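You operate a simulated robot arm through the tools that you are given. There is no shell and no other tool.

You are at the controls of a simulated two-armed robot. One attempt, no reset.

JOB
Run the TIGHT steel block through the leak tester and put it back.
Fine: pressure as on the test card; one test; vent before you lift the clamp arm; leave the vent open, the arm up.

It is judged by the outcome, as a careful person would: the job done as asked, and still so three seconds after it is handed in. It fails if anything else is knocked over, pushed out of place, dropped, spilled or broken.

ROBOT AND FRAMES
Two 7-joint arms with two-finger parallel grippers on one trunk, on a base that moves. Base frame: it is fixed to the floor where the robot stands at the start and does not move with it; the origin is under the middle of the robot, x ahead of it, y to its left, z up. Readings come in m, degrees, newtons and seconds.
The left shoulder is at the start at [-0.082, 0.119, 0.851], the right one opposite. With the tool pointing down near the work surface each hand reaches from about 0.1 to 0.56 m from the robot's upright axis, wherever it stands, measured 20 degrees to its own side. Places, roughly: amplitude knob [0.6, 1.6, 0.9]; back pocket of the blue holder [0.9, 1.9, 0.9]; black knob on the welder swing arm [0.3, 1.6, 1.2]; black nest of the test stand [1.1, 1.7, 0.9]; black pressure knob [1.1, 2, 0.9]; black valve with a blue cap [1, 1.5, 1]; black-ringed cylinder [0.75, 2, 1]; blue clamp arm [1, 1.8, 1.1]; blue valve with a green cap [0.75, 1.5, 1]; blue valve with a white cap [1, 1.75, 1]; depth stop knob [0.4, 1.7, 1.2]; front pocket of the blue holder [0.9, 1.8, 0.9]; green start button [0.6, 1.4, 0.9]; green-ringed cylinder [0.25, 1.5, 1]; grey valve with a blue cap [1, 1.5, 1]; purple-ringed cylinder [0.75, 1.75, 1]; red power switch [0.7, 1.6, 0.9]; silver tip [0.75, 1.75, 1]; steel block with a green band, steel block with a  [0.75, 2, 1]; steel nest [0.25, 1.25, 0.75]; time knob [0.6, 1.7, 0.9]; welder swing arm [0.3, 1.6, 1.2]; white valve with a blue cap [0.75, 1.5, 1]. Payload 3.43 kg a hand.
The TCP of each hand is the grasp point between the finger pads, 0.03 m short of the fingertips. In the tool frame z runs along the fingers and y along their closing line. Largest opening 0.094 m; finger width 0.028, thickness 0.01; the body of the gripper, 0.05 by 0.096 m, starts 0.055 m behind the TCP.
Orientation is that of the tool frame in the base frame, as a unit quaternion [w, x, y, z]. With the fingers straight down and closing along the base's y, the tool's x points along the base's -x, its y along +y and its z along -z.

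CONTROLS
- The arms move only by the tool move_arm. It takes "left_targets", "right_targets" or both (then of equal length, played together; a hand with none holds still); each is a list that holds one entry, the list of rows, each a list of 7 numbers: the shift along the base's x, y, z in units of 25 mm (1.0 is 25 mm), then the turn, a rotation vector about the base's x, y, z in units of 5 degrees (1.0 is 5 degrees), then the opening in per cent of the stroke, from 0 (shut) to 100 (fully open). In form: [[[x, y, z, rx, ry, rz, fingers], ...]]. A call has 1 to 20 rows; each row shifts and turns the commanded pose from where the row before left it. A call with a number of a shift or a turn outside -1 to 1 is refused whole. Rows are played at 5 a second. More than 0.05 m and 8.6 degrees between two rows, or a gripper value outside its range, and nothing of the call is played. Where a pose cannot be reached the arm comes as near as it can. A force on the tool above 50 N (or 10 N above the force at the start of the call, whichever is more), or a blocked arm, ends the call early, and 0.2 s more pass. The fingers move at their own pace (about 0.153 m/s each) and stop on an object; they squeeze with about 38 N. The grip force told is the motor's: it shows also when the fingers shut on nothing. Time passes only in rows, and 0.2 s behind the last, so rows that do not move let the fingers close. It gives the time, the measured TCP pose, the force on the tool (base axes), the opening and the grip force at its end, in the units of the frame above (readings bear some noise), with the torque about the TCP (base axes, N m) and any sound that the robot's microphone picked up.
- Cameras (640 x 400 px; columns grow to the right, rows downward): "scene" is now at [0.0434, 0.01, 1.5766]; the picture's right is [0.12, -0.99, 0.00], its down [-0.59, -0.07, -0.80] and it looks along [0.80, 0.10, -0.60] (base axes); focal length 253 px, centre (320, 200). "left" rides on the left gripper at [0.076, -0.014, -0.102] in its tool frame; the picture's right is [0.18, 0.98, 0.00], its down [-0.75, 0.14, -0.64] and it looks along [-0.63, 0.12, 0.77] (tool axes); focal length 243 px, centre (320, 200). "right" rides on the right gripper at [0.076, 0.014, -0.103] in its tool frame; the picture's right is [-0.18, 0.98, 0.00], its down [-0.75, -0.14, -0.64] and it looks along [-0.63, -0.12, 0.77] (tool axes); focal length 243 px, centre (320, 200).
- capture(camera): a new picture of that camera. No time passes.
- lift_body(by): moves the trunk up (or, below 0, down) by that many m; the arms and the scene camera ride with it, the base frame stays. It gives what a move gives, with no picture.
- drive_base(legs): drives the robot by 1 to 6 legs, each [ahead, left, turn to the left] in m, m and degrees, along the robot's own axes; the way and the turn of a leg run together, so that a leg with both is an arc; at most 1.5 m and 180 degrees a leg. The arms and the cameras ride along, it lands a little off, and it stops where it bumps. It gives what a move gives.
- pan_tilt(pan, tilt): turns the head with the scene camera to pan (to the left, within 143 degrees either way) and tilt (down, from -29 to 69), counted from straight ahead of the robot (the tilt from the chest, where the trunk bows). It gives what a move gives.
- probe_pixels(camera, pixels): for up to 12 pixels [column, row] of the newest picture of that camera ("zoom" is the newest enlarged one), the place [x, y, z] in the base frame of the surface seen there, good to about 0.002 m. No time passes.
- enlarge(camera, box): a new picture of the part [left, top, right, bottom] of that camera's present view, enlarged. No time passes.
- close_job(): hands the job in; it is judged then, once.

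Unless the task says otherwise, let go and move clear before handing in.

The tools are called after "Call:" by a JSON object that holds its "fn" and its "kwargs". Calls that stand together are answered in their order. move_arm: Moves the arms, as the interface text tells. Its arguments: {"type":"object","properties":{"left_targets":{"type":"array","items":{"type":"array","items":{"type":"array","items":{"type":"number"}}}},"right_targets":{"type":"array","items":{"type":"array","items":{"type":"array","items":{"type":"number"}}}}},"required":[]} The other tools are called the same way: lift_body (by) moves the trunk up or down; drive_base (legs) drives the base; pan_tilt (pan, tilt) turns the head that bears the scene camera; capture (camera) takes a picture; probe_pixels (camera, pixels) gives the place of the surface under pixels of a picture; enlarge (camera, box) takes an enlarged picture of a part of a camera's view; close_job () hands the job in.

At the start:

```text
clock: 0.0
left_tool_pos: [0.325, 0.1652, 1.1846]
left_ee_rot: [-0.001, 0.0, 1.0, 0.001]
left_force: [0.2, -0.9, -1.3]
left_moment: [0.01, 0.0, 0.0]
left_width: 0.0939
left_gripper_force: 0.1
right_tool_pos: [0.3316, -0.1512, 1.1349]
right_ee_rot: [0.0, 0.001, 1.0, 0.001]
right_force: [-0.4, -0.4, 0.3]
right_moment: [0.02, 0.04, 0.02]
right_width: 0.0941
right_gripper_force: 0.1
trunk travel left (down, up): [-0.275, 0.06]
robot x, y, heading: [-0.0007, -0.0005, -0.1]
head pan, tilt (commanded): [6.8, 36.5]
```

scene: 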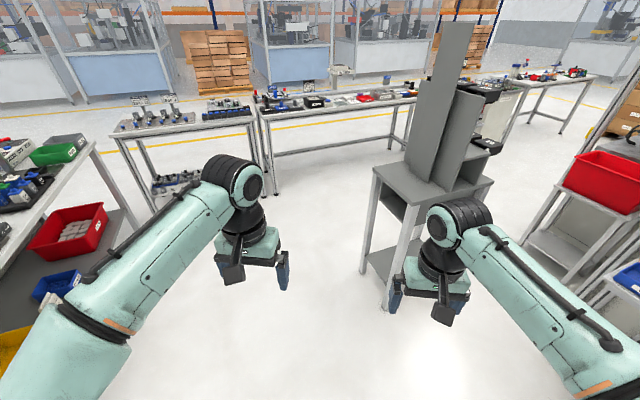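
right: 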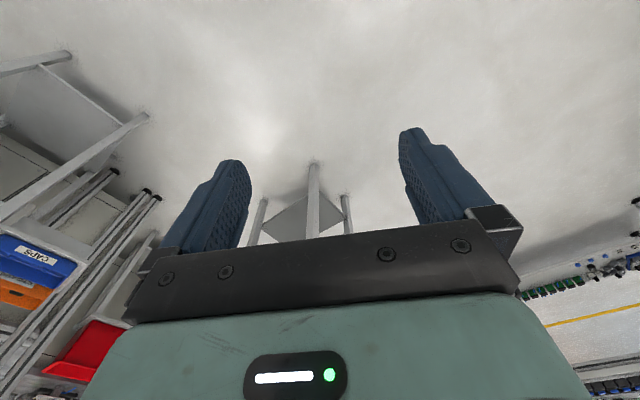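
left: 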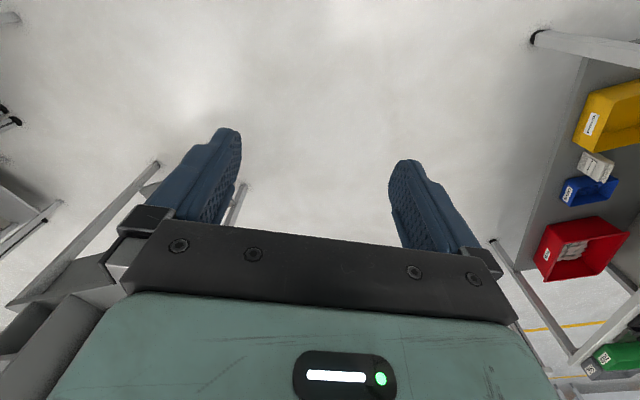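

The scene picture shows several benches, and the table at the left edge (columns 0–130) looks like the one named in the job. I'll turn the head to the left to look at it.

Call:
{"fn": "pan_tilt", "kwargs": {"pan": 60, "tilt": 25}}

Call:
{"fn": "capture", "kwargs": {"camera": "scene"}}

```text
clock: 1.2
left_tool_pos: [0.3239, 0.1643, 1.1838]
left_ee_rot: [0.0, 0.0, 1.0, -0.001]
left_force: [0.2, -0.3, 0.1]
left_moment: [0.01, 0.03, 0.03]
left_width: 0.0943
left_gripper_force: 0.0
right_tool_pos: [0.331, -0.1508, 1.1341]
right_ee_rot: [0.001, 0.0, 1.0, 0.0]
right_force: [0.5, -0.2, -0.4]
right_moment: [-0.01, -0.02, 0.0]
right_width: 0.0944
right_gripper_force: 0.2
trunk travel left (down, up): [-0.275, 0.06]
robot x, y, heading: [-0.0046, -0.0035, 0.1]
head pan, tilt (commanded): [60.0, 25.0]
```

```text
taken
```

scene: 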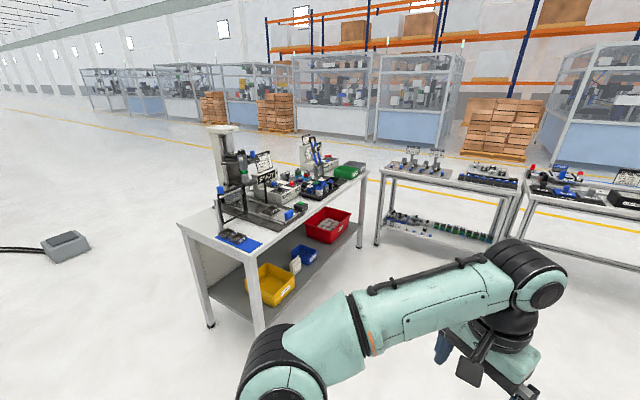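

The bench with the welder (columns 200–300) and the leak tester (columns 290–370) is in view. I'll enlarge it to see the equipment.

Call:
{"fn": "enlarge", "kwargs": {"camera": "scene", "box": [180, 120, 380, 245]}}

Call:
{"fn": "enlarge", "kwargs": {"camera": "scene", "box": [270, 125, 370, 210]}}

Call:
{"fn": "probe_pixels", "kwargs": {"camera": "scene", "pixels": [[190, 225], [260, 255], [360, 180], [320, 190], [350, 170], [235, 236], [305, 160], [318, 155], [380, 170], [470, 175]]}}

```text
3.20 times, centred on (280, 182) of scene
```

zoom: 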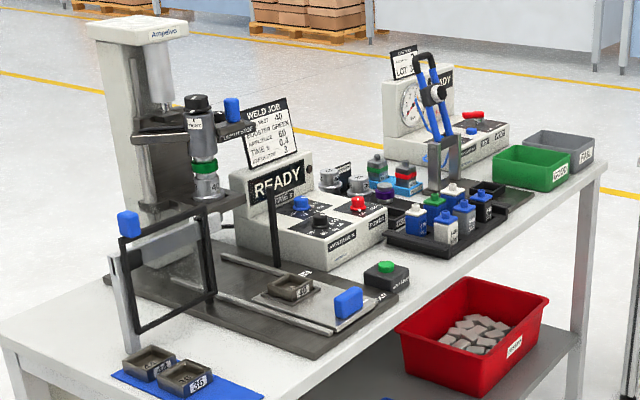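

```text
4.71 times, centred on (320, 168) of scene
```

zoom: 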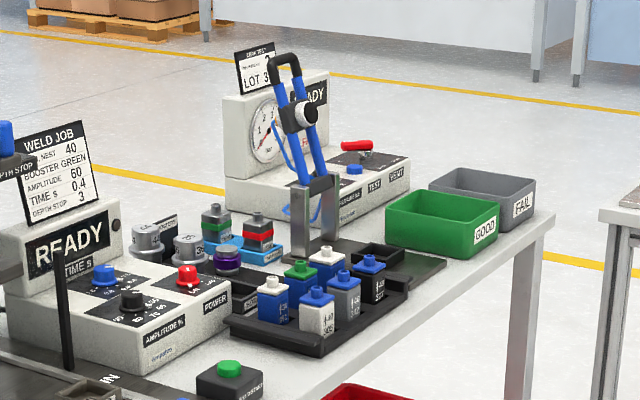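

```text
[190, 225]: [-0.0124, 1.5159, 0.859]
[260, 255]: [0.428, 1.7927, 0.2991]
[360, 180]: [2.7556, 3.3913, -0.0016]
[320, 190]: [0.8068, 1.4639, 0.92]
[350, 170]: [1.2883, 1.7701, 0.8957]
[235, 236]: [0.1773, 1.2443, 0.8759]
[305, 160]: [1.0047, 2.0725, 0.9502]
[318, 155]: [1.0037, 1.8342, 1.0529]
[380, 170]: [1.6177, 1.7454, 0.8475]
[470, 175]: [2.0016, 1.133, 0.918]
```

I can see the gauge, clamp arm, pressure knob and the two banded blocks in the zoom. I'll probe several of these points before driving nearer.

Call:
{"fn": "probe_pixels", "kwargs": {"camera": "zoom", "pixels": [[215, 210], [258, 222], [318, 260], [375, 255], [300, 115], [355, 168], [356, 145], [545, 213], [330, 355], [265, 130], [410, 165], [440, 262]]}}

Call:
{"fn": "enlarge", "kwargs": {"camera": "scene", "box": [295, 130, 345, 175]}}

```text
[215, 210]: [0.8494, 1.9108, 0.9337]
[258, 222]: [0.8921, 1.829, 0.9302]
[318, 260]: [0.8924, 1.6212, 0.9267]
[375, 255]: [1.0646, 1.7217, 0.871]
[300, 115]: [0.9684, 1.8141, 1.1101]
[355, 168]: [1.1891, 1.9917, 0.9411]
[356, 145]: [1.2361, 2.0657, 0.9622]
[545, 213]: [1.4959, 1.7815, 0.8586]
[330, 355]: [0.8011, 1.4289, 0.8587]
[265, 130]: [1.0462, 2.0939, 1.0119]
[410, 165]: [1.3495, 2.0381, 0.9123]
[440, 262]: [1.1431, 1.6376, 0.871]
```

```text
8.89 times, centred on (320, 152) of scene
```

zoom: 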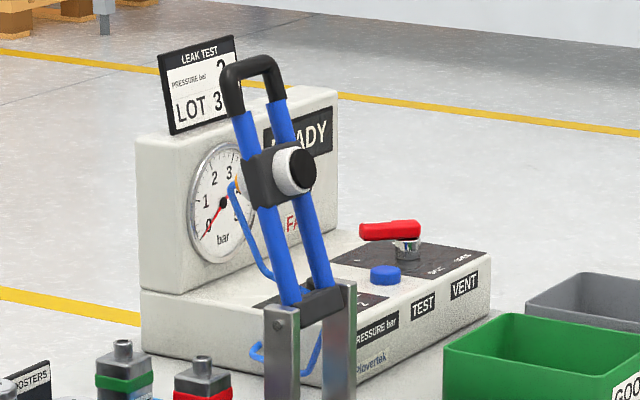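

The test card shows "PRESSURE bar" with a digit hidden behind the handle (zoom px 220,65), and the bench is at an angle to my axes. I'll probe the bench edges to get its orientation.

Call:
{"fn": "enlarge", "kwargs": {"camera": "scene", "box": [170, 120, 390, 260]}}

Call:
{"fn": "probe_pixels", "kwargs": {"camera": "scene", "pixels": [[258, 247], [280, 232], [300, 219], [320, 205], [340, 192], [360, 178], [182, 226], [210, 238], [240, 247], [366, 172]]}}

```text
2.86 times, centred on (280, 190) of scene
```

zoom: 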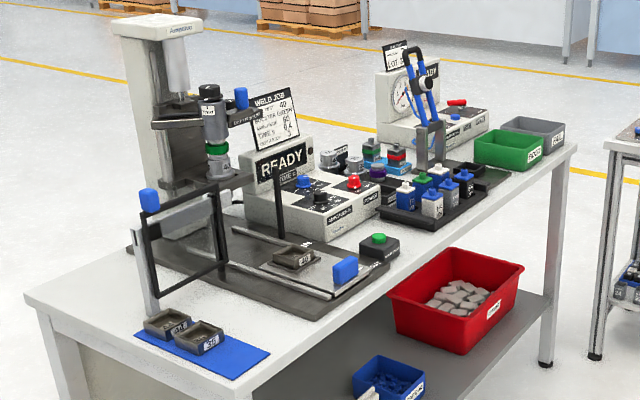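

```text
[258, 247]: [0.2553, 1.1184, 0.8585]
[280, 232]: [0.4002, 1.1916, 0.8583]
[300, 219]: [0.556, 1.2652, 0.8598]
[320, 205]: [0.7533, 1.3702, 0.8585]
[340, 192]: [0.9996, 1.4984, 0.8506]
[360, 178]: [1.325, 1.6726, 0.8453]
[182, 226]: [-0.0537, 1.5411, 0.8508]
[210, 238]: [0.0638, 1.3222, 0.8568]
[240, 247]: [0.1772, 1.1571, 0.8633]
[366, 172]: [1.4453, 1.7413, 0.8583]
```

The bench front edge runs from (0.255, 1.118) to (1.445, 1.741), about 27.5° off x. I'll look at the second table and the floor between to plan the drive.

Call:
{"fn": "pan_tilt", "kwargs": {"pan": 35, "tilt": 40}}

Call:
{"fn": "capture", "kwargs": {"camera": "scene"}}

Call:
{"fn": "probe_pixels", "kwargs": {"camera": "scene", "pixels": [[100, 120], [200, 100], [240, 100], [300, 105], [340, 110], [400, 100], [220, 150], [300, 160]]}}

```text
clock: 2.1
left_tool_pos: [0.3253, 0.1646, 1.1837]
left_ee_rot: [-0.001, 0.0, 1.0, 0.0]
left_force: [0.6, 0.1, 0.5]
left_moment: [-0.04, -0.01, 0.03]
left_width: 0.0939
left_gripper_force: 0.1
right_tool_pos: [0.3307, -0.151, 1.1348]
right_ee_rot: [0.0, 0.0, 1.0, -0.001]
right_force: [0.1, -0.1, -0.1]
right_moment: [0.01, 0.01, -0.02]
right_width: 0.0941
right_gripper_force: 0.0
trunk travel left (down, up): [-0.275, 0.06]
robot x, y, heading: [0.0003, 0.0009, -0.1]
head pan, tilt (commanded): [35.0, 40.0]
```

```text
taken
```

scene: 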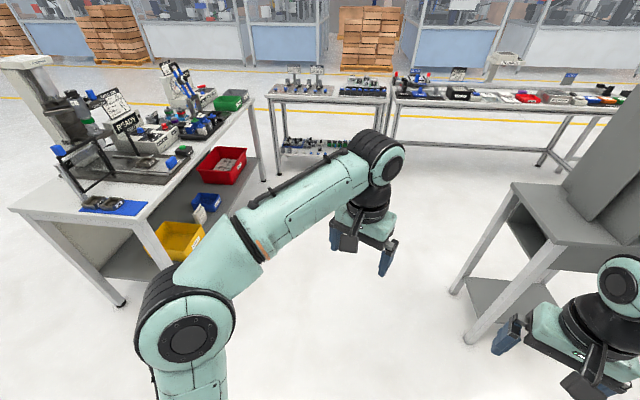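

```text
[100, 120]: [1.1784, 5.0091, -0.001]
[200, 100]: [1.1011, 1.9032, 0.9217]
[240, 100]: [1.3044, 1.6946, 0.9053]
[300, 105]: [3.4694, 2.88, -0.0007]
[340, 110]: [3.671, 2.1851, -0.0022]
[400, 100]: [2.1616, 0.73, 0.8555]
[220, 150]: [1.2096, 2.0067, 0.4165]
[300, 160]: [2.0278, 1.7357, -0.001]
```

The floor ahead is clear apart from table 2 (columns 270–390), table 3 (395–620) and the pedestal (450–640). I'll probe their near edges.

Call:
{"fn": "probe_pixels", "kwargs": {"camera": "scene", "pixels": [[270, 97], [330, 101], [387, 104], [420, 104], [500, 108], [600, 113], [457, 292], [480, 340], [515, 190], [262, 180], [275, 173], [122, 303]]}}

Call:
{"fn": "pan_tilt", "kwargs": {"pan": 30, "tilt": 69}}

Call:
{"fn": "capture", "kwargs": {"camera": "scene"}}

```text
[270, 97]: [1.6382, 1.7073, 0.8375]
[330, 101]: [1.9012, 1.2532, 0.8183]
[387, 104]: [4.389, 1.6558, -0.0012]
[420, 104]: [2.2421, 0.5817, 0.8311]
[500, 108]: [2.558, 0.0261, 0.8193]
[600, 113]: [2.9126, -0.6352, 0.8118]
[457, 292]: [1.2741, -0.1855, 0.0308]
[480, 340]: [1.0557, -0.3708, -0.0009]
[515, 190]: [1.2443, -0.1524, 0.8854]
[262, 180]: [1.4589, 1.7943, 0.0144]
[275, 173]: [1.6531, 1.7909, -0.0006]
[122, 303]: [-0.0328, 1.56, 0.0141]
```

```text
clock: 3.0
left_tool_pos: [0.3243, 0.1643, 1.1839]
left_ee_rot: [0.001, 0.0, 1.0, 0.0]
left_force: [-1.1, -0.2, -0.9]
left_moment: [-0.03, -0.03, -0.01]
left_width: 0.0939
left_gripper_force: 0.0
right_tool_pos: [0.3296, -0.1498, 1.1342]
right_ee_rot: [0.0, 0.0, 1.0, 0.0]
right_force: [0.3, 0.1, -0.7]
right_moment: [0.03, 0.0, 0.01]
right_width: 0.0939
right_gripper_force: 0.1
trunk travel left (down, up): [-0.275, 0.06]
robot x, y, heading: [-0.0018, 0.0013, -0.1]
head pan, tilt (commanded): [30.0, 68.8]
```

```text
taken
```

scene: 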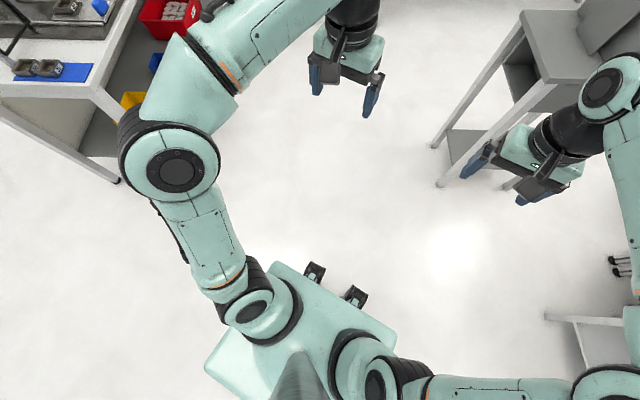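

The picture looking down shows the trunk's own plate (around 280,270) and two black parts at (313,272) and (357,297). I'll probe them to learn the robot's own footprint.

Call:
{"fn": "probe_pixels", "kwargs": {"camera": "scene", "pixels": [[278, 264], [313, 272], [357, 297], [210, 365], [390, 335], [178, 170], [200, 260], [205, 100], [240, 310], [340, 320], [100, 90], [118, 180]]}}

Call:
{"fn": "pan_tilt", "kwargs": {"pan": 90, "tilt": 69}}

Call:
{"fn": "capture", "kwargs": {"camera": "scene"}}

```text
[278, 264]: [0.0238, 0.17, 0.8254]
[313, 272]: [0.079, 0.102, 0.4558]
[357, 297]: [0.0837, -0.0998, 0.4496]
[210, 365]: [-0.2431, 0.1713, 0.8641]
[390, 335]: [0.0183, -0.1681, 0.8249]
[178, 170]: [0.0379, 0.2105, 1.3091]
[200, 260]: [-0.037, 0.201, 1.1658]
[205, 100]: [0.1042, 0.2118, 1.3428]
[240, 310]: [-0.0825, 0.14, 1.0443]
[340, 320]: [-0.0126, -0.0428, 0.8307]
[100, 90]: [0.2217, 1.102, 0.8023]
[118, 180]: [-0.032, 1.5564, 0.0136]
```

```text
clock: 4.3
left_tool_pos: [0.3239, 0.1656, 1.1838]
left_ee_rot: [0.0, 0.0, 1.0, 0.0]
left_force: [0.5, -0.4, 0.8]
left_moment: [0.03, -0.01, -0.02]
left_width: 0.0943
left_gripper_force: 0.0
right_tool_pos: [0.3307, -0.1504, 1.1338]
right_ee_rot: [0.0, 0.0, 1.0, -0.001]
right_force: [0.3, 0.4, -0.1]
right_moment: [-0.01, 0.01, 0.05]
right_width: 0.0941
right_gripper_force: 0.1
trunk travel left (down, up): [-0.275, 0.06]
robot x, y, heading: [0.0014, 0.0005, -0.0]
head pan, tilt (commanded): [90.0, 68.8]
```

```text
taken
```

scene: 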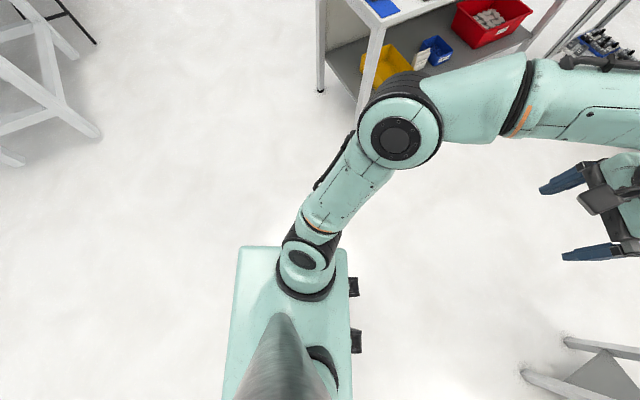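

The robot's footprint is small: the plate front is at x≈0.02 and the black parts at x≈0.09. I'll drive to open floor, turn to face the bench, and then move sideways to a standoff about 0.5 m before the tester.

Call:
{"fn": "drive_base", "kwargs": {"legs": [[0.9, 0.6, 0], [0, 0, 117.5], [0.2, -0.746, 0]]}}

Call:
{"fn": "pan_tilt", "kwargs": {"pan": 0, "tilt": 35}}

Call:
{"fn": "capture", "kwargs": {"camera": "scene"}}

```text
clock: 21.4
left_tool_pos: [1.1763, 1.3193, 1.184]
left_ee_rot: [0.0, 0.852, -0.523, 0.0]
left_force: [0.3, -0.8, -0.2]
left_moment: [0.03, -0.03, 0.01]
left_width: 0.094
left_gripper_force: 0.0
right_tool_pos: [1.4533, 1.4689, 1.1335]
right_ee_rot: [-0.001, 0.853, -0.523, 0.001]
right_force: [0.2, 0.7, 0.3]
right_moment: [-0.03, -0.01, 0.0]
right_width: 0.094
right_gripper_force: 0.0
trunk travel left (down, up): [-0.275, 0.06]
robot x, y, heading: [1.4698, 1.1057, 116.9]
head pan, tilt (commanded): [90.0, 68.8]
```

```text
clock: 23.1
left_tool_pos: [1.1766, 1.3189, 1.1847]
left_ee_rot: [0.001, 0.853, -0.522, 0.0]
left_force: [0.0, 1.2, 0.0]
left_moment: [-0.01, 0.02, -0.01]
left_width: 0.094
left_gripper_force: 0.0
right_tool_pos: [1.4525, 1.4681, 1.1347]
right_ee_rot: [-0.001, 0.853, -0.522, 0.0]
right_force: [-0.1, 0.2, 0.6]
right_moment: [0.0, -0.02, -0.02]
right_width: 0.094
right_gripper_force: 0.0
trunk travel left (down, up): [-0.275, 0.06]
robot x, y, heading: [1.4724, 1.1069, 116.8]
head pan, tilt (commanded): [0.0, 35.0]
```

```text
taken
```

scene: 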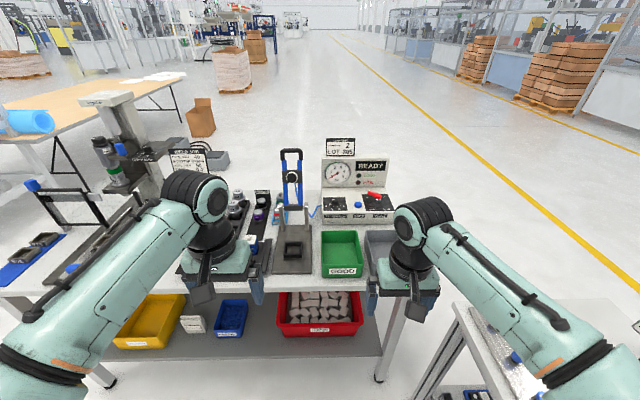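

The tester is now straight ahead: clamp arm at (290,170), nest at (293,250), gauge at (338,172), red lever at (375,195). I'll enlarge it to read the card and labels.

Call:
{"fn": "enlarge", "kwargs": {"camera": "scene", "box": [260, 130, 410, 225]}}

Call:
{"fn": "enlarge", "kwargs": {"camera": "scene", "box": [215, 180, 345, 285]}}

Call:
{"fn": "enlarge", "kwargs": {"camera": "scene", "box": [315, 180, 405, 230]}}

```text
4.21 times, centred on (335, 178) of scene
```

zoom: 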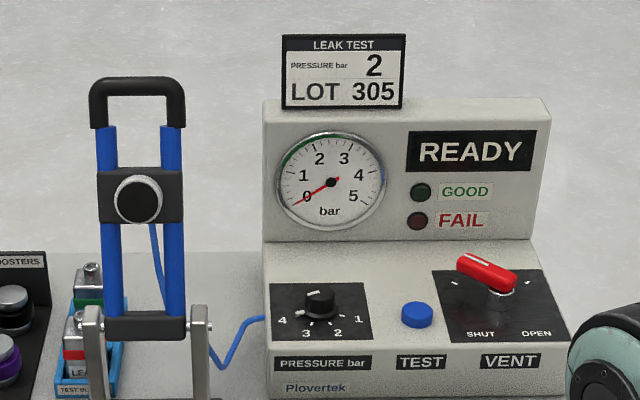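

```text
3.81 times, centred on (280, 232) of scene
```

zoom: 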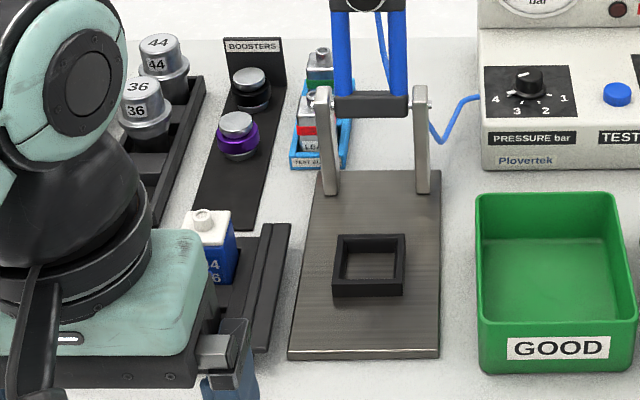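

```text
7.11 times, centred on (360, 205) of scene
```

zoom: 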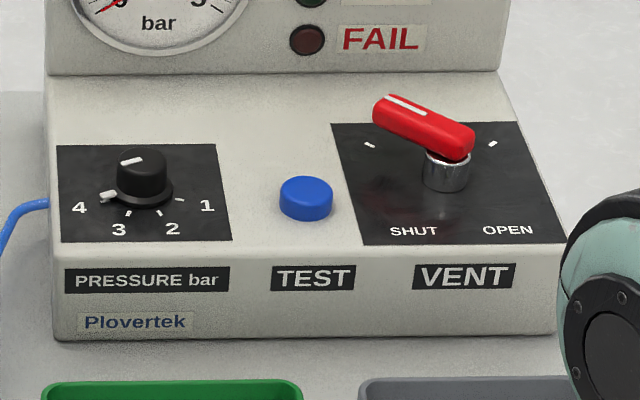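

The card reads pressure 2 bar, LOT 305. The pressure knob appears to stand near 4, and the vent lever points at the SHUT tick. I'll probe the tester's features and zoom in on the blocks.

Call:
{"fn": "probe_pixels", "kwargs": {"camera": "zoom", "pixels": [[140, 160], [145, 195], [180, 197], [165, 213], [128, 213], [108, 196], [305, 190], [385, 108], [460, 140], [447, 180], [370, 145], [493, 143]]}}

Call:
{"fn": "enlarge", "kwargs": {"camera": "scene", "box": [270, 185, 315, 230]}}

Call:
{"fn": "probe_pixels", "kwargs": {"camera": "zoom", "pixels": [[100, 150], [110, 230], [150, 60], [200, 100], [300, 300]]}}

```text
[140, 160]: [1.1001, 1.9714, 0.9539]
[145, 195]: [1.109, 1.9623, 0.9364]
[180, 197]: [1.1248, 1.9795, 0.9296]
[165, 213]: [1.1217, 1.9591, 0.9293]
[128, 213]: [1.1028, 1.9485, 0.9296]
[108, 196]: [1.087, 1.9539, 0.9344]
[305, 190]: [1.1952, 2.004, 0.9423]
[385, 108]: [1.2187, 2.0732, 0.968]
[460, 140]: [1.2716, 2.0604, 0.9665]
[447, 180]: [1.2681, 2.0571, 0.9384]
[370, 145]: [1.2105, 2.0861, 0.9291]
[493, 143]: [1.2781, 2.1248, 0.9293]
```

```text
8.89 times, centred on (292, 208) of scene
```

zoom: 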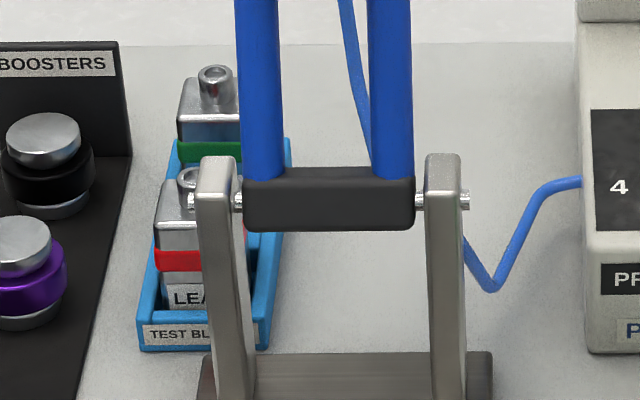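

```text
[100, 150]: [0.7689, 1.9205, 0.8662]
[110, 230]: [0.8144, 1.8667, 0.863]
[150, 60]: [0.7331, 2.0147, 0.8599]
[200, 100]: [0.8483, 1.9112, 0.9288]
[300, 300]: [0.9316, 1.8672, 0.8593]
```

The red-banded block's label starts "LEA…" (zoom px 185,295), so the green-banded one in the back pocket should be TIGHT; I'll check its label later. Next I'll probe the shelf, bins and the clamp stand to see how close the base can go.

Call:
{"fn": "probe_pixels", "kwargs": {"camera": "scene", "pixels": [[300, 340], [320, 328], [300, 355], [200, 345], [150, 345], [283, 298], [400, 300], [380, 380], [305, 276], [340, 272], [290, 270], [375, 262]]}}

Call:
{"fn": "pan_tilt", "kwargs": {"pan": 0, "tilt": 55}}

Call:
{"fn": "capture", "kwargs": {"camera": "scene"}}

```text
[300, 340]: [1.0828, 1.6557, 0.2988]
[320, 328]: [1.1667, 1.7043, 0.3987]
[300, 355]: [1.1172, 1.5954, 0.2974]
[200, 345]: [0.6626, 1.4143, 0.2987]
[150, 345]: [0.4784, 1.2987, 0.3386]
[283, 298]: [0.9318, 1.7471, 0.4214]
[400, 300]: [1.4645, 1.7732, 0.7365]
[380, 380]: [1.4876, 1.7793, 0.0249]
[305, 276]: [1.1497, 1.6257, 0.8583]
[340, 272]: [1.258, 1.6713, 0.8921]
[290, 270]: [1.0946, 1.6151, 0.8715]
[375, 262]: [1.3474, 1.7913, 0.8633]
```

```text
clock: 23.9
left_tool_pos: [1.175, 1.3194, 1.183]
left_ee_rot: [0.0, 0.853, -0.523, 0.0]
left_force: [0.9, -0.5, -0.4]
left_moment: [-0.02, -0.02, 0.02]
left_width: 0.0937
left_gripper_force: 0.1
right_tool_pos: [1.4534, 1.4684, 1.1348]
right_ee_rot: [0.0, 0.852, -0.523, 0.0]
right_force: [1.1, 0.4, 0.3]
right_moment: [0.02, 0.01, 0.0]
right_width: 0.0942
right_gripper_force: 0.0
trunk travel left (down, up): [-0.275, 0.06]
robot x, y, heading: [1.4707, 1.1033, 117.1]
head pan, tilt (commanded): [0.0, 55.0]
```

```text
taken
```

scene: 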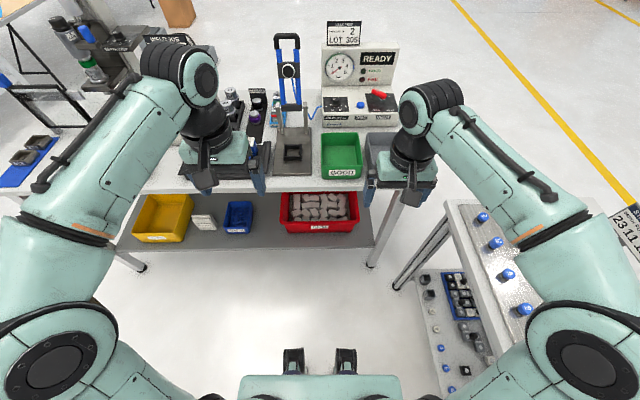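

The shelf front is at about the bench edge and the bins sit lower than my black front parts, so I can stop with my axis about 0.15 m short of the edge. The left hand would end near the clamp arm, so I'll pull both hands back a little first and then drive forward in two legs.

Call:
{"fn": "move_arm", "kwargs": {"left_targets": [[[0.45, -0.88, 1, 0, 0, 0, 100], [0.45, -0.88, 1, 0, 0, 0, 100], [0.45, -0.88, 1, 0, 0, 0, 100]]], "right_targets": [[[0.45, -0.88, 1, 0, 0, 0, 100], [0.45, -0.88, 1, 0, 0, 0, 100], [0.45, -0.88, 1, 0, 0, 0, 100]]]}}

Call:
{"fn": "drive_base", "kwargs": {"legs": [[0.38, 0, 0.4]]}}

Call:
{"fn": "capture", "kwargs": {"camera": "scene"}}

```text
clock: 24.7
left_tool_pos: [1.2066, 1.2616, 1.2475]
left_ee_rot: [0.003, 0.852, -0.524, 0.004]
left_force: [-1.1, -0.1, -0.5]
left_moment: [0.02, -0.01, 0.01]
left_width: 0.094
left_gripper_force: 0.1
left hand out of reach, approached as far as the arm can: row 3
right_tool_pos: [1.4885, 1.4019, 1.2086]
right_ee_rot: [0.0, 0.852, -0.523, 0.0]
right_force: [0.8, 0.2, 1.3]
right_moment: [0.01, 0.0, 0.0]
right_width: 0.0941
right_gripper_force: 0.1
trunk travel left (down, up): [-0.275, 0.06]
robot x, y, heading: [1.4723, 1.1042, 117.1]
head pan, tilt (commanded): [0.0, 55.0]
```

```text
clock: 27.1
left_tool_pos: [1.0332, 1.5976, 1.2477]
left_ee_rot: [0.002, 0.853, -0.522, 0.004]
left_force: [-0.5, 0.6, 0.6]
left_moment: [0.0, 0.01, -0.01]
left_width: 0.0938
left_gripper_force: 0.0
right_tool_pos: [1.3134, 1.7397, 1.2087]
right_ee_rot: [-0.001, 0.854, -0.52, 0.0]
right_force: [0.1, -0.5, 0.1]
right_moment: [-0.02, 0.01, 0.04]
right_width: 0.094
right_gripper_force: 0.1
trunk travel left (down, up): [-0.275, 0.06]
robot x, y, heading: [1.297, 1.4427, 117.3]
head pan, tilt (commanded): [0.0, 55.0]
```

```text
taken
```

scene: 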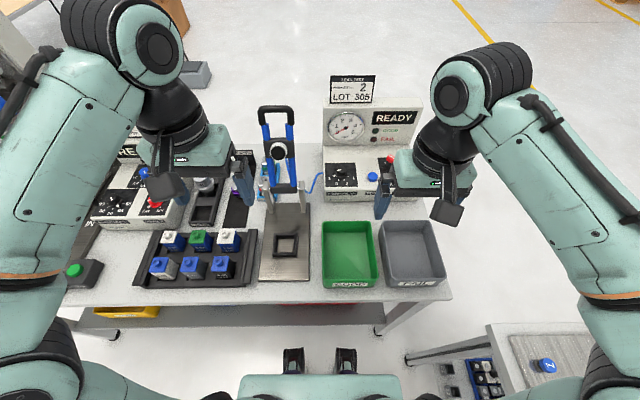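

The robot now stands about 0.19 m short of the bench edge. I'll enlarge the tester and probe the clamp stand, nest and blocks from here.

Call:
{"fn": "enlarge", "kwargs": {"camera": "scene", "box": [225, 90, 345, 290]}}

Call:
{"fn": "probe_pixels", "kwargs": {"camera": "scene", "pixels": [[275, 234], [300, 234], [274, 258], [301, 258], [287, 247], [278, 110], [280, 150], [262, 185], [303, 185], [280, 301], [293, 350], [285, 190]]}}

```text
2.00 times, centred on (285, 190) of scene
```

zoom: 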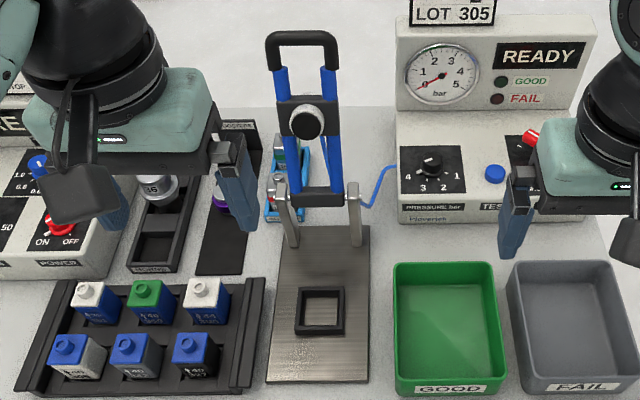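

```text
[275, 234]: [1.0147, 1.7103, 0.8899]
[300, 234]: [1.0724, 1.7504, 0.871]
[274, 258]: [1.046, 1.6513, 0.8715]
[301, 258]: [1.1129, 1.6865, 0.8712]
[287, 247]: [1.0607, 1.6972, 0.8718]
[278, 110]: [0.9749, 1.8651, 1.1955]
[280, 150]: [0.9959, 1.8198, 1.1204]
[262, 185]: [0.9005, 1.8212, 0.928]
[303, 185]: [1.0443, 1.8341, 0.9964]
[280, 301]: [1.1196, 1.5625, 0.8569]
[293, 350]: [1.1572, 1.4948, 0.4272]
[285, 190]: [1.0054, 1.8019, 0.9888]
```

The nest lies near (1.061, 1.697), the clamp hinge near (1.005, 1.802, 0.99) and the handle top near (0.975, 1.865, 1.196). I'll use the hand cameras, which already look toward the blocks and the control panel.

Call:
{"fn": "capture", "kwargs": {"camera": "left"}}

Call:
{"fn": "capture", "kwargs": {"camera": "right"}}

```text
taken
```

left: 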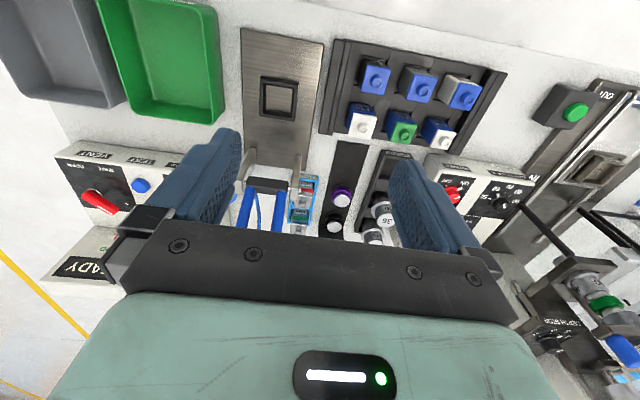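

```text
taken
```

right: 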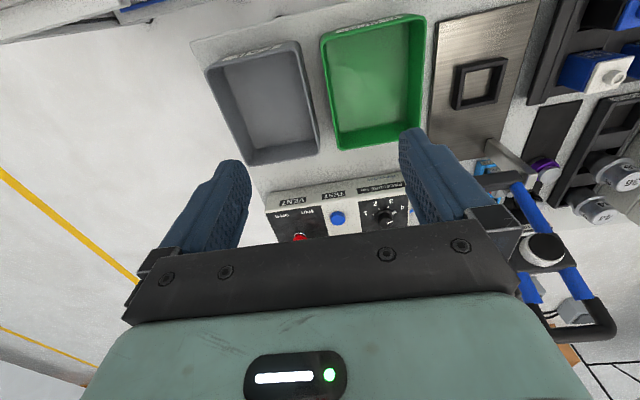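

The left-hand picture (upside down) shows the two blocks at about (303,188) and (299,213). I'll enlarge there to read the labels.

Call:
{"fn": "enlarge", "kwargs": {"camera": "left", "box": [230, 140, 350, 240]}}

Call:
{"fn": "probe_pixels", "kwargs": {"camera": "left", "pixels": [[303, 184], [302, 195], [299, 210], [298, 217], [290, 190], [317, 178], [290, 225], [277, 97], [264, 83], [292, 83], [263, 112], [292, 112]]}}

Call:
{"fn": "enlarge", "kwargs": {"camera": "right", "box": [250, 170, 420, 250]}}

```text
4.00 times, centred on (290, 190) of left
```

zoom: 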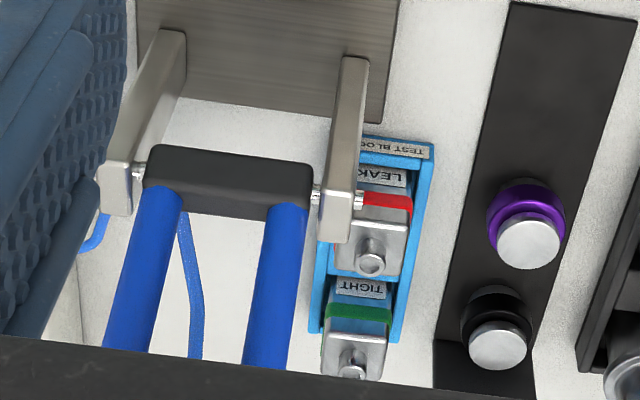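

```text
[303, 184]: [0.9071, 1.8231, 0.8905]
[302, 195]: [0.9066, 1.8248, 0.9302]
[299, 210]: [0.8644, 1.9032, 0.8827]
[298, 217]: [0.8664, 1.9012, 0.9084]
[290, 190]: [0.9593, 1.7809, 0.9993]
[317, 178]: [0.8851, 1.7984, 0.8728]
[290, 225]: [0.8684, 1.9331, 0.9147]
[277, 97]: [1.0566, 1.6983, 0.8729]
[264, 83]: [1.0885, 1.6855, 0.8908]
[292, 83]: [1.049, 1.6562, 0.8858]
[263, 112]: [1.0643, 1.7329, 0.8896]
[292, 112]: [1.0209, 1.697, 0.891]
```

```text
3.76 times, centred on (335, 210) of right
```

zoom: 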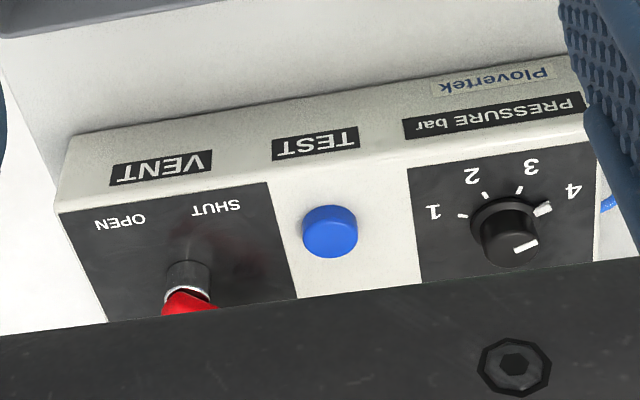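

The labels are clear: the green-banded block is "TIGHT" (back pocket) and the red-banded one "LEAK…". The pressure knob's pointer stands at 4 and the vent is SHUT. My front parts are still 0.08 m short of the bench edge, so I'll drive 0.05 m nearer.

Call:
{"fn": "drive_base", "kwargs": {"legs": [[0.05, 0, 0.3]]}}

Call:
{"fn": "capture", "kwargs": {"camera": "scene"}}

Call:
{"fn": "probe_pixels", "kwargs": {"camera": "scene", "pixels": [[293, 352], [345, 352], [280, 318], [220, 316], [350, 320], [278, 130]]}}

```text
clock: 28.0
left_tool_pos: [1.0088, 1.6407, 1.2464]
left_ee_rot: [0.003, 0.854, -0.52, 0.005]
left_force: [-0.2, 0.7, 0.2]
left_moment: [-0.01, -0.03, 0.0]
left_width: 0.0939
left_gripper_force: 0.1
right_tool_pos: [1.2892, 1.7844, 1.2093]
right_ee_rot: [0.0, 0.855, -0.519, 0.0]
right_force: [0.2, 0.8, -0.4]
right_moment: [-0.01, -0.02, 0.01]
right_width: 0.0943
right_gripper_force: 0.2
trunk travel left (down, up): [-0.275, 0.06]
robot x, y, heading: [1.2774, 1.4841, 117.7]
head pan, tilt (commanded): [0.0, 55.0]
```

```text
taken
```

scene: 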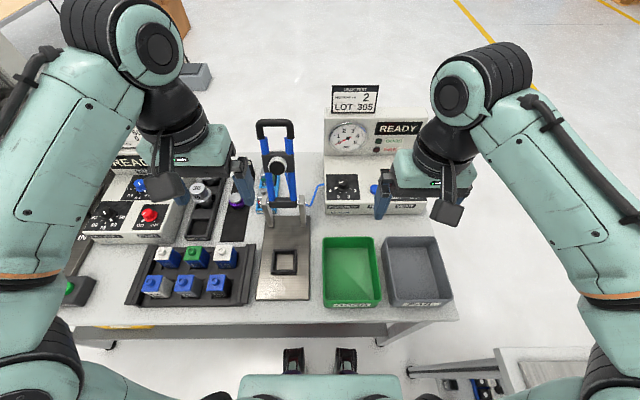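

```text
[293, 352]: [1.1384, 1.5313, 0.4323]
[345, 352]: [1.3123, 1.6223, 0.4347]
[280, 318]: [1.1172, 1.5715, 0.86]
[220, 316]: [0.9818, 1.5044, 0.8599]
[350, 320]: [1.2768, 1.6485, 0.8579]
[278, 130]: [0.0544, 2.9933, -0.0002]
```

My front parts are now about 0.04 m from the bench edge, which is close enough. I'll take another left-hand picture for exact positions of the block, holder and nest.

Call:
{"fn": "capture", "kwargs": {"camera": "left"}}

Call:
{"fn": "enlarge", "kwargs": {"camera": "left", "box": [230, 100, 350, 240]}}

```text
taken
```

left: 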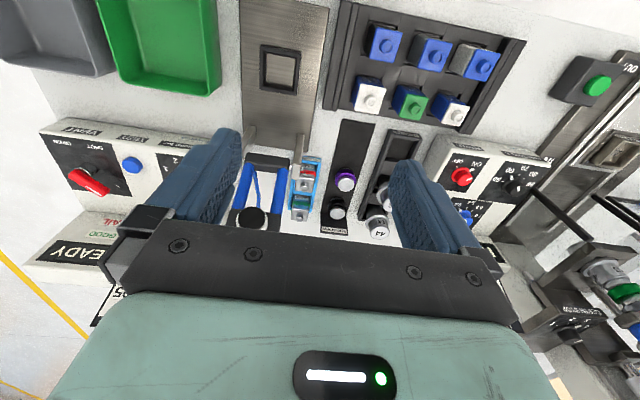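

```text
2.86 times, centred on (290, 170) of left
```

zoom: 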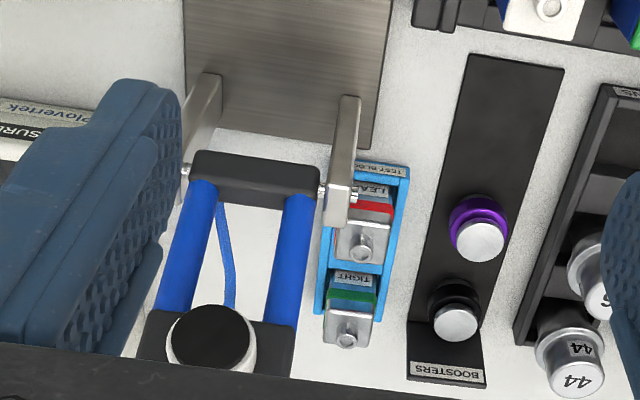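

The blocks are at zoom (360,240) and (348,325). I'll probe the block top, nipple, holder walls and post for exact placement.

Call:
{"fn": "probe_pixels", "kwargs": {"camera": "zoom", "pixels": [[347, 336], [332, 316], [366, 318], [364, 343], [330, 340], [352, 298], [404, 180], [384, 310], [322, 300], [345, 265], [365, 300], [350, 195]]}}

Call:
{"fn": "enlarge", "kwargs": {"camera": "left", "box": [240, 20, 340, 110]}}

Call:
{"fn": "probe_pixels", "kwargs": {"camera": "zoom", "pixels": [[130, 170], [370, 185], [125, 435], [345, 460], [250, 200], [250, 100]]}}

```text
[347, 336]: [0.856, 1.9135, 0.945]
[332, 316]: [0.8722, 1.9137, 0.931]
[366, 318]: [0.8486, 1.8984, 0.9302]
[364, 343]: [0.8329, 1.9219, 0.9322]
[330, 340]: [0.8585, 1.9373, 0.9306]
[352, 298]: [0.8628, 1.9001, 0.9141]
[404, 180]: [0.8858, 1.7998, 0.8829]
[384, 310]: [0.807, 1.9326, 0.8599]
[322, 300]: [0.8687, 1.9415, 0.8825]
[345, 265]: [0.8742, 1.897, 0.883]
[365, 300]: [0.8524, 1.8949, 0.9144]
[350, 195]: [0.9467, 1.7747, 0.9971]
```

```text
4.44 times, centred on (290, 65) of left
```

zoom: 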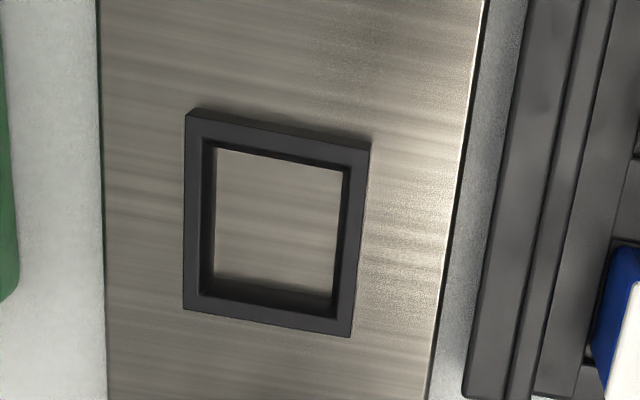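

```text
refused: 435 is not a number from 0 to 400
```

The block's top corners average (0.853, 1.918) at z 0.931, with the nipple to 0.945. I'll probe the nest frame and zoom tighter on the holder to get its yaw.

Call:
{"fn": "probe_pixels", "kwargs": {"camera": "zoom", "pixels": [[190, 122], [366, 150], [347, 332], [187, 303], [206, 142], [346, 168], [332, 310], [203, 293], [275, 220], [280, 130], [270, 316], [356, 230]]}}

Call:
{"fn": "enlarge", "kwargs": {"camera": "left", "box": [285, 150, 330, 226]}}

```text
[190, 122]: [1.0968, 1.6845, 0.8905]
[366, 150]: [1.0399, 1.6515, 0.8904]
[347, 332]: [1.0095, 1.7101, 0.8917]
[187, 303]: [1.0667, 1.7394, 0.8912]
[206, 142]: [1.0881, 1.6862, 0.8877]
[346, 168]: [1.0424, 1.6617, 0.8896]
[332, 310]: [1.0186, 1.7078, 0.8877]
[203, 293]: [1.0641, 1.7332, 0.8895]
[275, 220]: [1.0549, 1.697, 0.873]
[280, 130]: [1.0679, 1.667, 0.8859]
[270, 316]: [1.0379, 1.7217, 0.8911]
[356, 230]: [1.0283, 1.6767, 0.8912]
```

```text
5.26 times, centred on (308, 188) of left
```

zoom: 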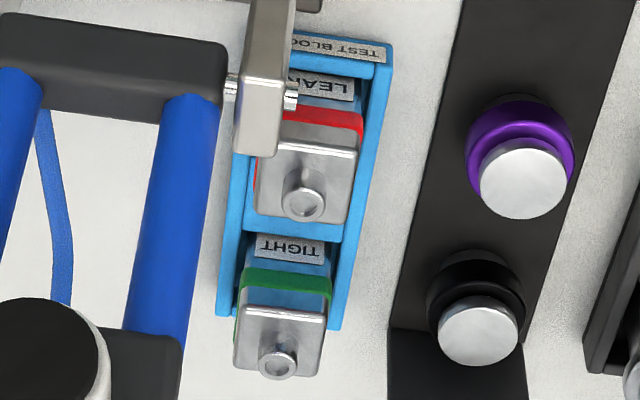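

The nest is about 0.066 m square outside, 0.051 m inside, centre (1.053, 1.697), yaw about 28.5°. Next I'll measure the block and holder rims in this tighter zoom.

Call:
{"fn": "probe_pixels", "kwargs": {"camera": "zoom", "pixels": [[245, 311], [325, 321], [316, 374], [238, 368], [277, 358], [384, 60], [336, 322], [227, 308], [340, 232], [285, 228], [240, 240], [310, 40]]}}

Call:
{"fn": "probe_pixels", "kwargs": {"camera": "zoom", "pixels": [[280, 148], [354, 155], [345, 220], [262, 210], [302, 203], [365, 165], [255, 290], [325, 290], [285, 280], [240, 305], [300, 250], [268, 375]]}}

```text
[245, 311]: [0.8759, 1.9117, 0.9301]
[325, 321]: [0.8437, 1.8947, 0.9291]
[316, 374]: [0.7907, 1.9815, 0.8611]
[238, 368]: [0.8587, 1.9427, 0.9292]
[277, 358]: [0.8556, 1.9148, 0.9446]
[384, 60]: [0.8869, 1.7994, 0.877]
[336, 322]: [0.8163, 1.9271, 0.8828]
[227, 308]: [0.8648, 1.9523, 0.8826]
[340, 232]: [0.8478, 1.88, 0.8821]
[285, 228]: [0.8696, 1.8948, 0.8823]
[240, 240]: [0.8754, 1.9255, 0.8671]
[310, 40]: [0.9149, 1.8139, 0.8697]
```

```text
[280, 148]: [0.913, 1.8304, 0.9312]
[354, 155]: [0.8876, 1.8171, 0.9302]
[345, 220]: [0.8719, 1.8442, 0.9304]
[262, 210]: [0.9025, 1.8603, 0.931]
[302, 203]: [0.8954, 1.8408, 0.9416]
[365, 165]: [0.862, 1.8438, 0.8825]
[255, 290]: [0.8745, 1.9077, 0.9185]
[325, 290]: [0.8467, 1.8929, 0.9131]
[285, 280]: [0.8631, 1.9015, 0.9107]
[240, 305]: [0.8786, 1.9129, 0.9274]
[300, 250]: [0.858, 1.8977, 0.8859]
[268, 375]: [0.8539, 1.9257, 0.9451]
```

The TIGHT block is about 0.037 m square with its centre at about (0.851, 1.919), and the clamp's left post stands in front of it. I'll drive 0.03 m nearer for reach, then swing the left hand left and forward to approach the block clear of the clamp arm.

Call:
{"fn": "drive_base", "kwargs": {"legs": [[0.03, 0, 0]]}}

Call:
{"fn": "move_arm", "kwargs": {"left_targets": [[[-0.97, -0.516, 0, 0, 0, 0, 100], [-0.97, -0.516, 0, 0, 0, 0, 100], [-0.97, -0.516, 0, 0, 0, 0, 100], [-0.97, -0.516, 0, 0, 0, 0, 100]]]}}

Call:
{"fn": "capture", "kwargs": {"camera": "scene"}}

Call:
{"fn": "capture", "kwargs": {"camera": "left"}}

```text
clock: 28.8
left_tool_pos: [0.9967, 1.665, 1.2479]
left_ee_rot: [0.003, 0.854, -0.52, 0.004]
left_force: [0.0, 0.5, 0.3]
left_moment: [0.0, 0.0, 0.01]
left_width: 0.0938
left_gripper_force: 0.0
right_tool_pos: [1.2771, 1.8083, 1.2088]
right_ee_rot: [0.0, 0.856, -0.518, -0.001]
right_force: [-0.2, 0.5, 0.8]
right_moment: [-0.03, 0.02, -0.01]
right_width: 0.0938
right_gripper_force: 0.0
trunk travel left (down, up): [-0.275, 0.06]
robot x, y, heading: [1.2625, 1.5144, 117.5]
head pan, tilt (commanded): [0.0, 55.0]
```

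```text
clock: 29.8
left_tool_pos: [0.8997, 1.6128, 1.2493]
left_ee_rot: [0.001, 0.854, -0.521, 0.004]
left_force: [-0.9, 0.0, -0.1]
left_moment: [0.01, -0.02, 0.01]
left_width: 0.0939
left_gripper_force: 0.0
right_tool_pos: [1.2749, 1.8079, 1.2098]
right_ee_rot: [0.0, 0.855, -0.518, 0.0]
right_force: [0.5, 0.5, -0.4]
right_moment: [-0.03, -0.01, -0.05]
right_width: 0.0941
right_gripper_force: 0.0
trunk travel left (down, up): [-0.275, 0.06]
robot x, y, heading: [1.263, 1.5127, 117.3]
head pan, tilt (commanded): [0.0, 55.0]
```

```text
taken
```

scene: 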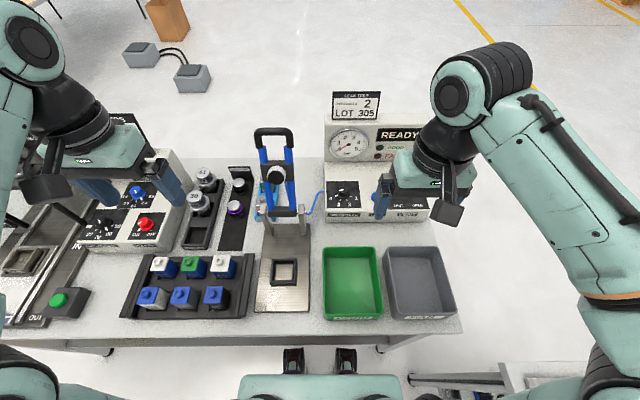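

```text
taken
```

left: 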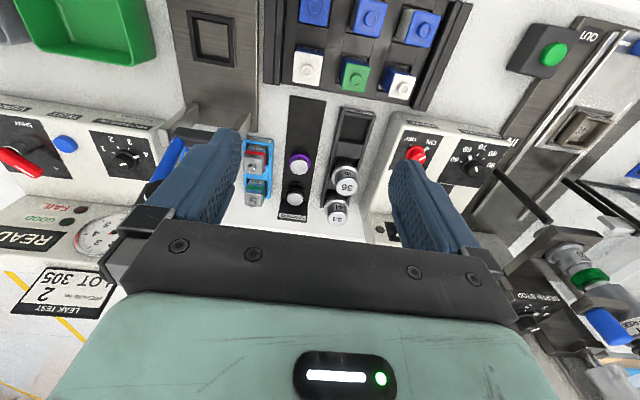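

Both blocks are now unobstructed in the left-hand picture at (255,158) and (256,188). I'll enlarge to refine the block centre and yaw.

Call:
{"fn": "enlarge", "kwargs": {"camera": "left", "box": [225, 130, 295, 215]}}

```text
4.71 times, centred on (260, 172) of left
```

zoom: 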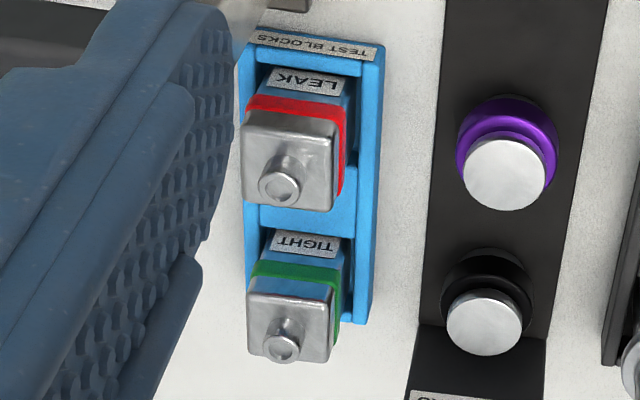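

The TIGHT block's top face spans zoom (250,290)–(330,360). I'll probe its corners, band, nipple, holder rims and the booster plate edge.

Call:
{"fn": "probe_pixels", "kwargs": {"camera": "zoom", "pixels": [[252, 293], [331, 302], [328, 355], [251, 350], [284, 345], [340, 290], [370, 300], [248, 240], [372, 90], [262, 285], [430, 300], [300, 215]]}}

Call:
{"fn": "probe_pixels", "kwargs": {"camera": "left", "pixels": [[298, 165], [295, 197], [345, 180], [337, 208], [418, 153]]}}

```text
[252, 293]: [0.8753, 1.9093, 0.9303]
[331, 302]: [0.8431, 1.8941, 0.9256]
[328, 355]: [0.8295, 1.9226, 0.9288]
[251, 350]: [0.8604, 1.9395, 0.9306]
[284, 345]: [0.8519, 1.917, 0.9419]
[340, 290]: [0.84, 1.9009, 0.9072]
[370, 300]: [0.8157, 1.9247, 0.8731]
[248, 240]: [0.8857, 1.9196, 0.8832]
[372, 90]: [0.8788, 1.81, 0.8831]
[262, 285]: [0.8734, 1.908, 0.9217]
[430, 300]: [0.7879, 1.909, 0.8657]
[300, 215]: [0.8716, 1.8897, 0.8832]
```

```text
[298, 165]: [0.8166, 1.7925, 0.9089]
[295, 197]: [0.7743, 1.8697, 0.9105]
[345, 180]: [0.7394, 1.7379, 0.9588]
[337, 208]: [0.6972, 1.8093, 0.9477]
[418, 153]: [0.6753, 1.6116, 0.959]
```

The refined block centre is (0.852, 1.918) with yaw about 27°, matching the gripper's present yaw. I'll move the left hand forward and down to a point just left of the block, tilting the fingers 15° forward for reach.

Call:
{"fn": "move_arm", "kwargs": {"left_targets": [[[-0.298, 0.943, -0.3, 0.221, 0.117, 0, 70], [-0.298, 0.943, -0.3, 0.221, 0.117, 0, 70], [-0.298, 0.943, -0.5, 0.221, 0.117, 0, 70], [-0.298, 0.943, -0.5, 0.221, 0.117, 0, 70], [-0.298, 0.943, -0.5, 0.221, 0.117, 0, 70], [-0.298, 0.943, -0.5, 0.221, 0.117, 0, 70], [-0.298, 0.943, -0.5, 0.221, 0.117, 0, 70], [-0.298, 0.943, -0.5, 0.221, 0.117, 0, 70], [-0.298, 0.943, -0.5, 0.221, 0.117, 0, 70], [-0.298, 0.943, -0.5, 0.221, 0.117, 0, 70], [-0.298, 0.943, -0.5, 0.221, 0.117, 0, 70], [-0.298, 0.943, -0.5, 0.221, 0.117, 0, 70]]]}}

Call:
{"fn": "capture", "kwargs": {"camera": "scene"}}

Call:
{"fn": "capture", "kwargs": {"camera": "left"}}

```text
clock: 32.4
left_tool_pos: [0.8242, 1.8852, 1.0987]
left_ee_rot: [-0.065, 0.847, -0.516, -0.108]
left_force: [1.1, -0.3, -0.3]
left_moment: [0.0, 0.0, 0.0]
left_width: 0.066
left_gripper_force: 0.1
left hand out of reach, approached as far as the arm can: row 11, 12
right_tool_pos: [1.2766, 1.8087, 1.2092]
right_ee_rot: [-0.001, 0.855, -0.518, 0.001]
right_force: [-0.2, 0.2, 0.1]
right_moment: [-0.04, -0.01, -0.05]
right_width: 0.094
right_gripper_force: 0.2
trunk travel left (down, up): [-0.275, 0.06]
robot x, y, heading: [1.2624, 1.5124, 117.4]
head pan, tilt (commanded): [0.0, 55.0]
```

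```text
taken
```

scene: 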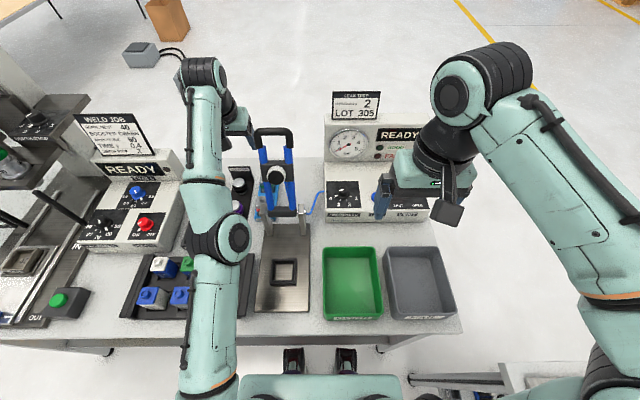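

```text
taken
```

left: 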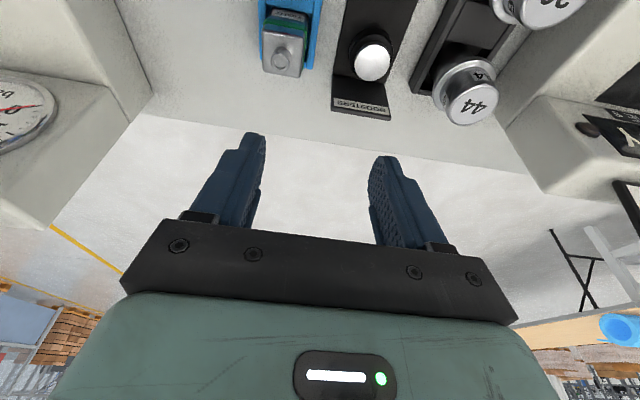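

The hand is at s≈0.862, d≈0.41 in bench terms, slightly short because it is still high; reach grows as it comes down. I'll lower it to about z 0.99, still left of the block and above the nipple.

Call:
{"fn": "move_arm", "kwargs": {"left_targets": [[[0, 0, -1, 0, 0, 0, 70], [0, 0, -1, 0, 0, 0, 70], [0, 0, -1, 0, 0, 0, 70], [0, 0, -1, 0, 0, 0, 70]]]}}

Call:
{"fn": "capture", "kwargs": {"camera": "left"}}

```text
clock: 33.4
left_tool_pos: [0.8046, 1.9193, 1.0159]
left_ee_rot: [-0.063, 0.847, -0.516, -0.107]
left_force: [0.0, 0.1, 0.0]
left_moment: [0.02, 0.01, 0.03]
left_width: 0.0657
left_gripper_force: 0.0
left hand out of reach, approached as far as the arm can: row 1, 2, 3, 4
right_tool_pos: [1.2759, 1.8096, 1.2091]
right_ee_rot: [-0.001, 0.855, -0.519, 0.0]
right_force: [-0.1, 0.7, -0.2]
right_moment: [0.0, 0.01, 0.01]
right_width: 0.094
right_gripper_force: 0.0
trunk travel left (down, up): [-0.275, 0.06]
robot x, y, heading: [1.2617, 1.5106, 117.4]
head pan, tilt (commanded): [0.0, 55.0]
```

```text
taken
```

left: 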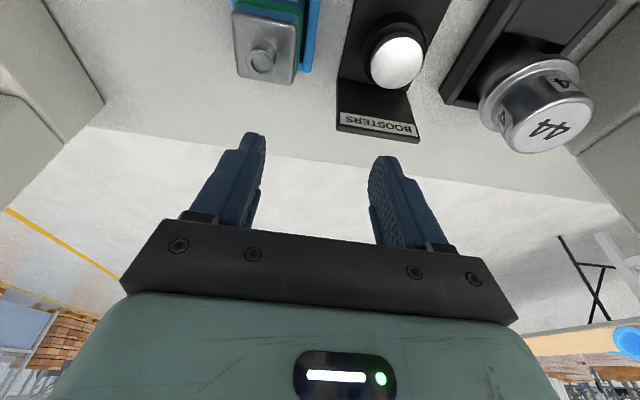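

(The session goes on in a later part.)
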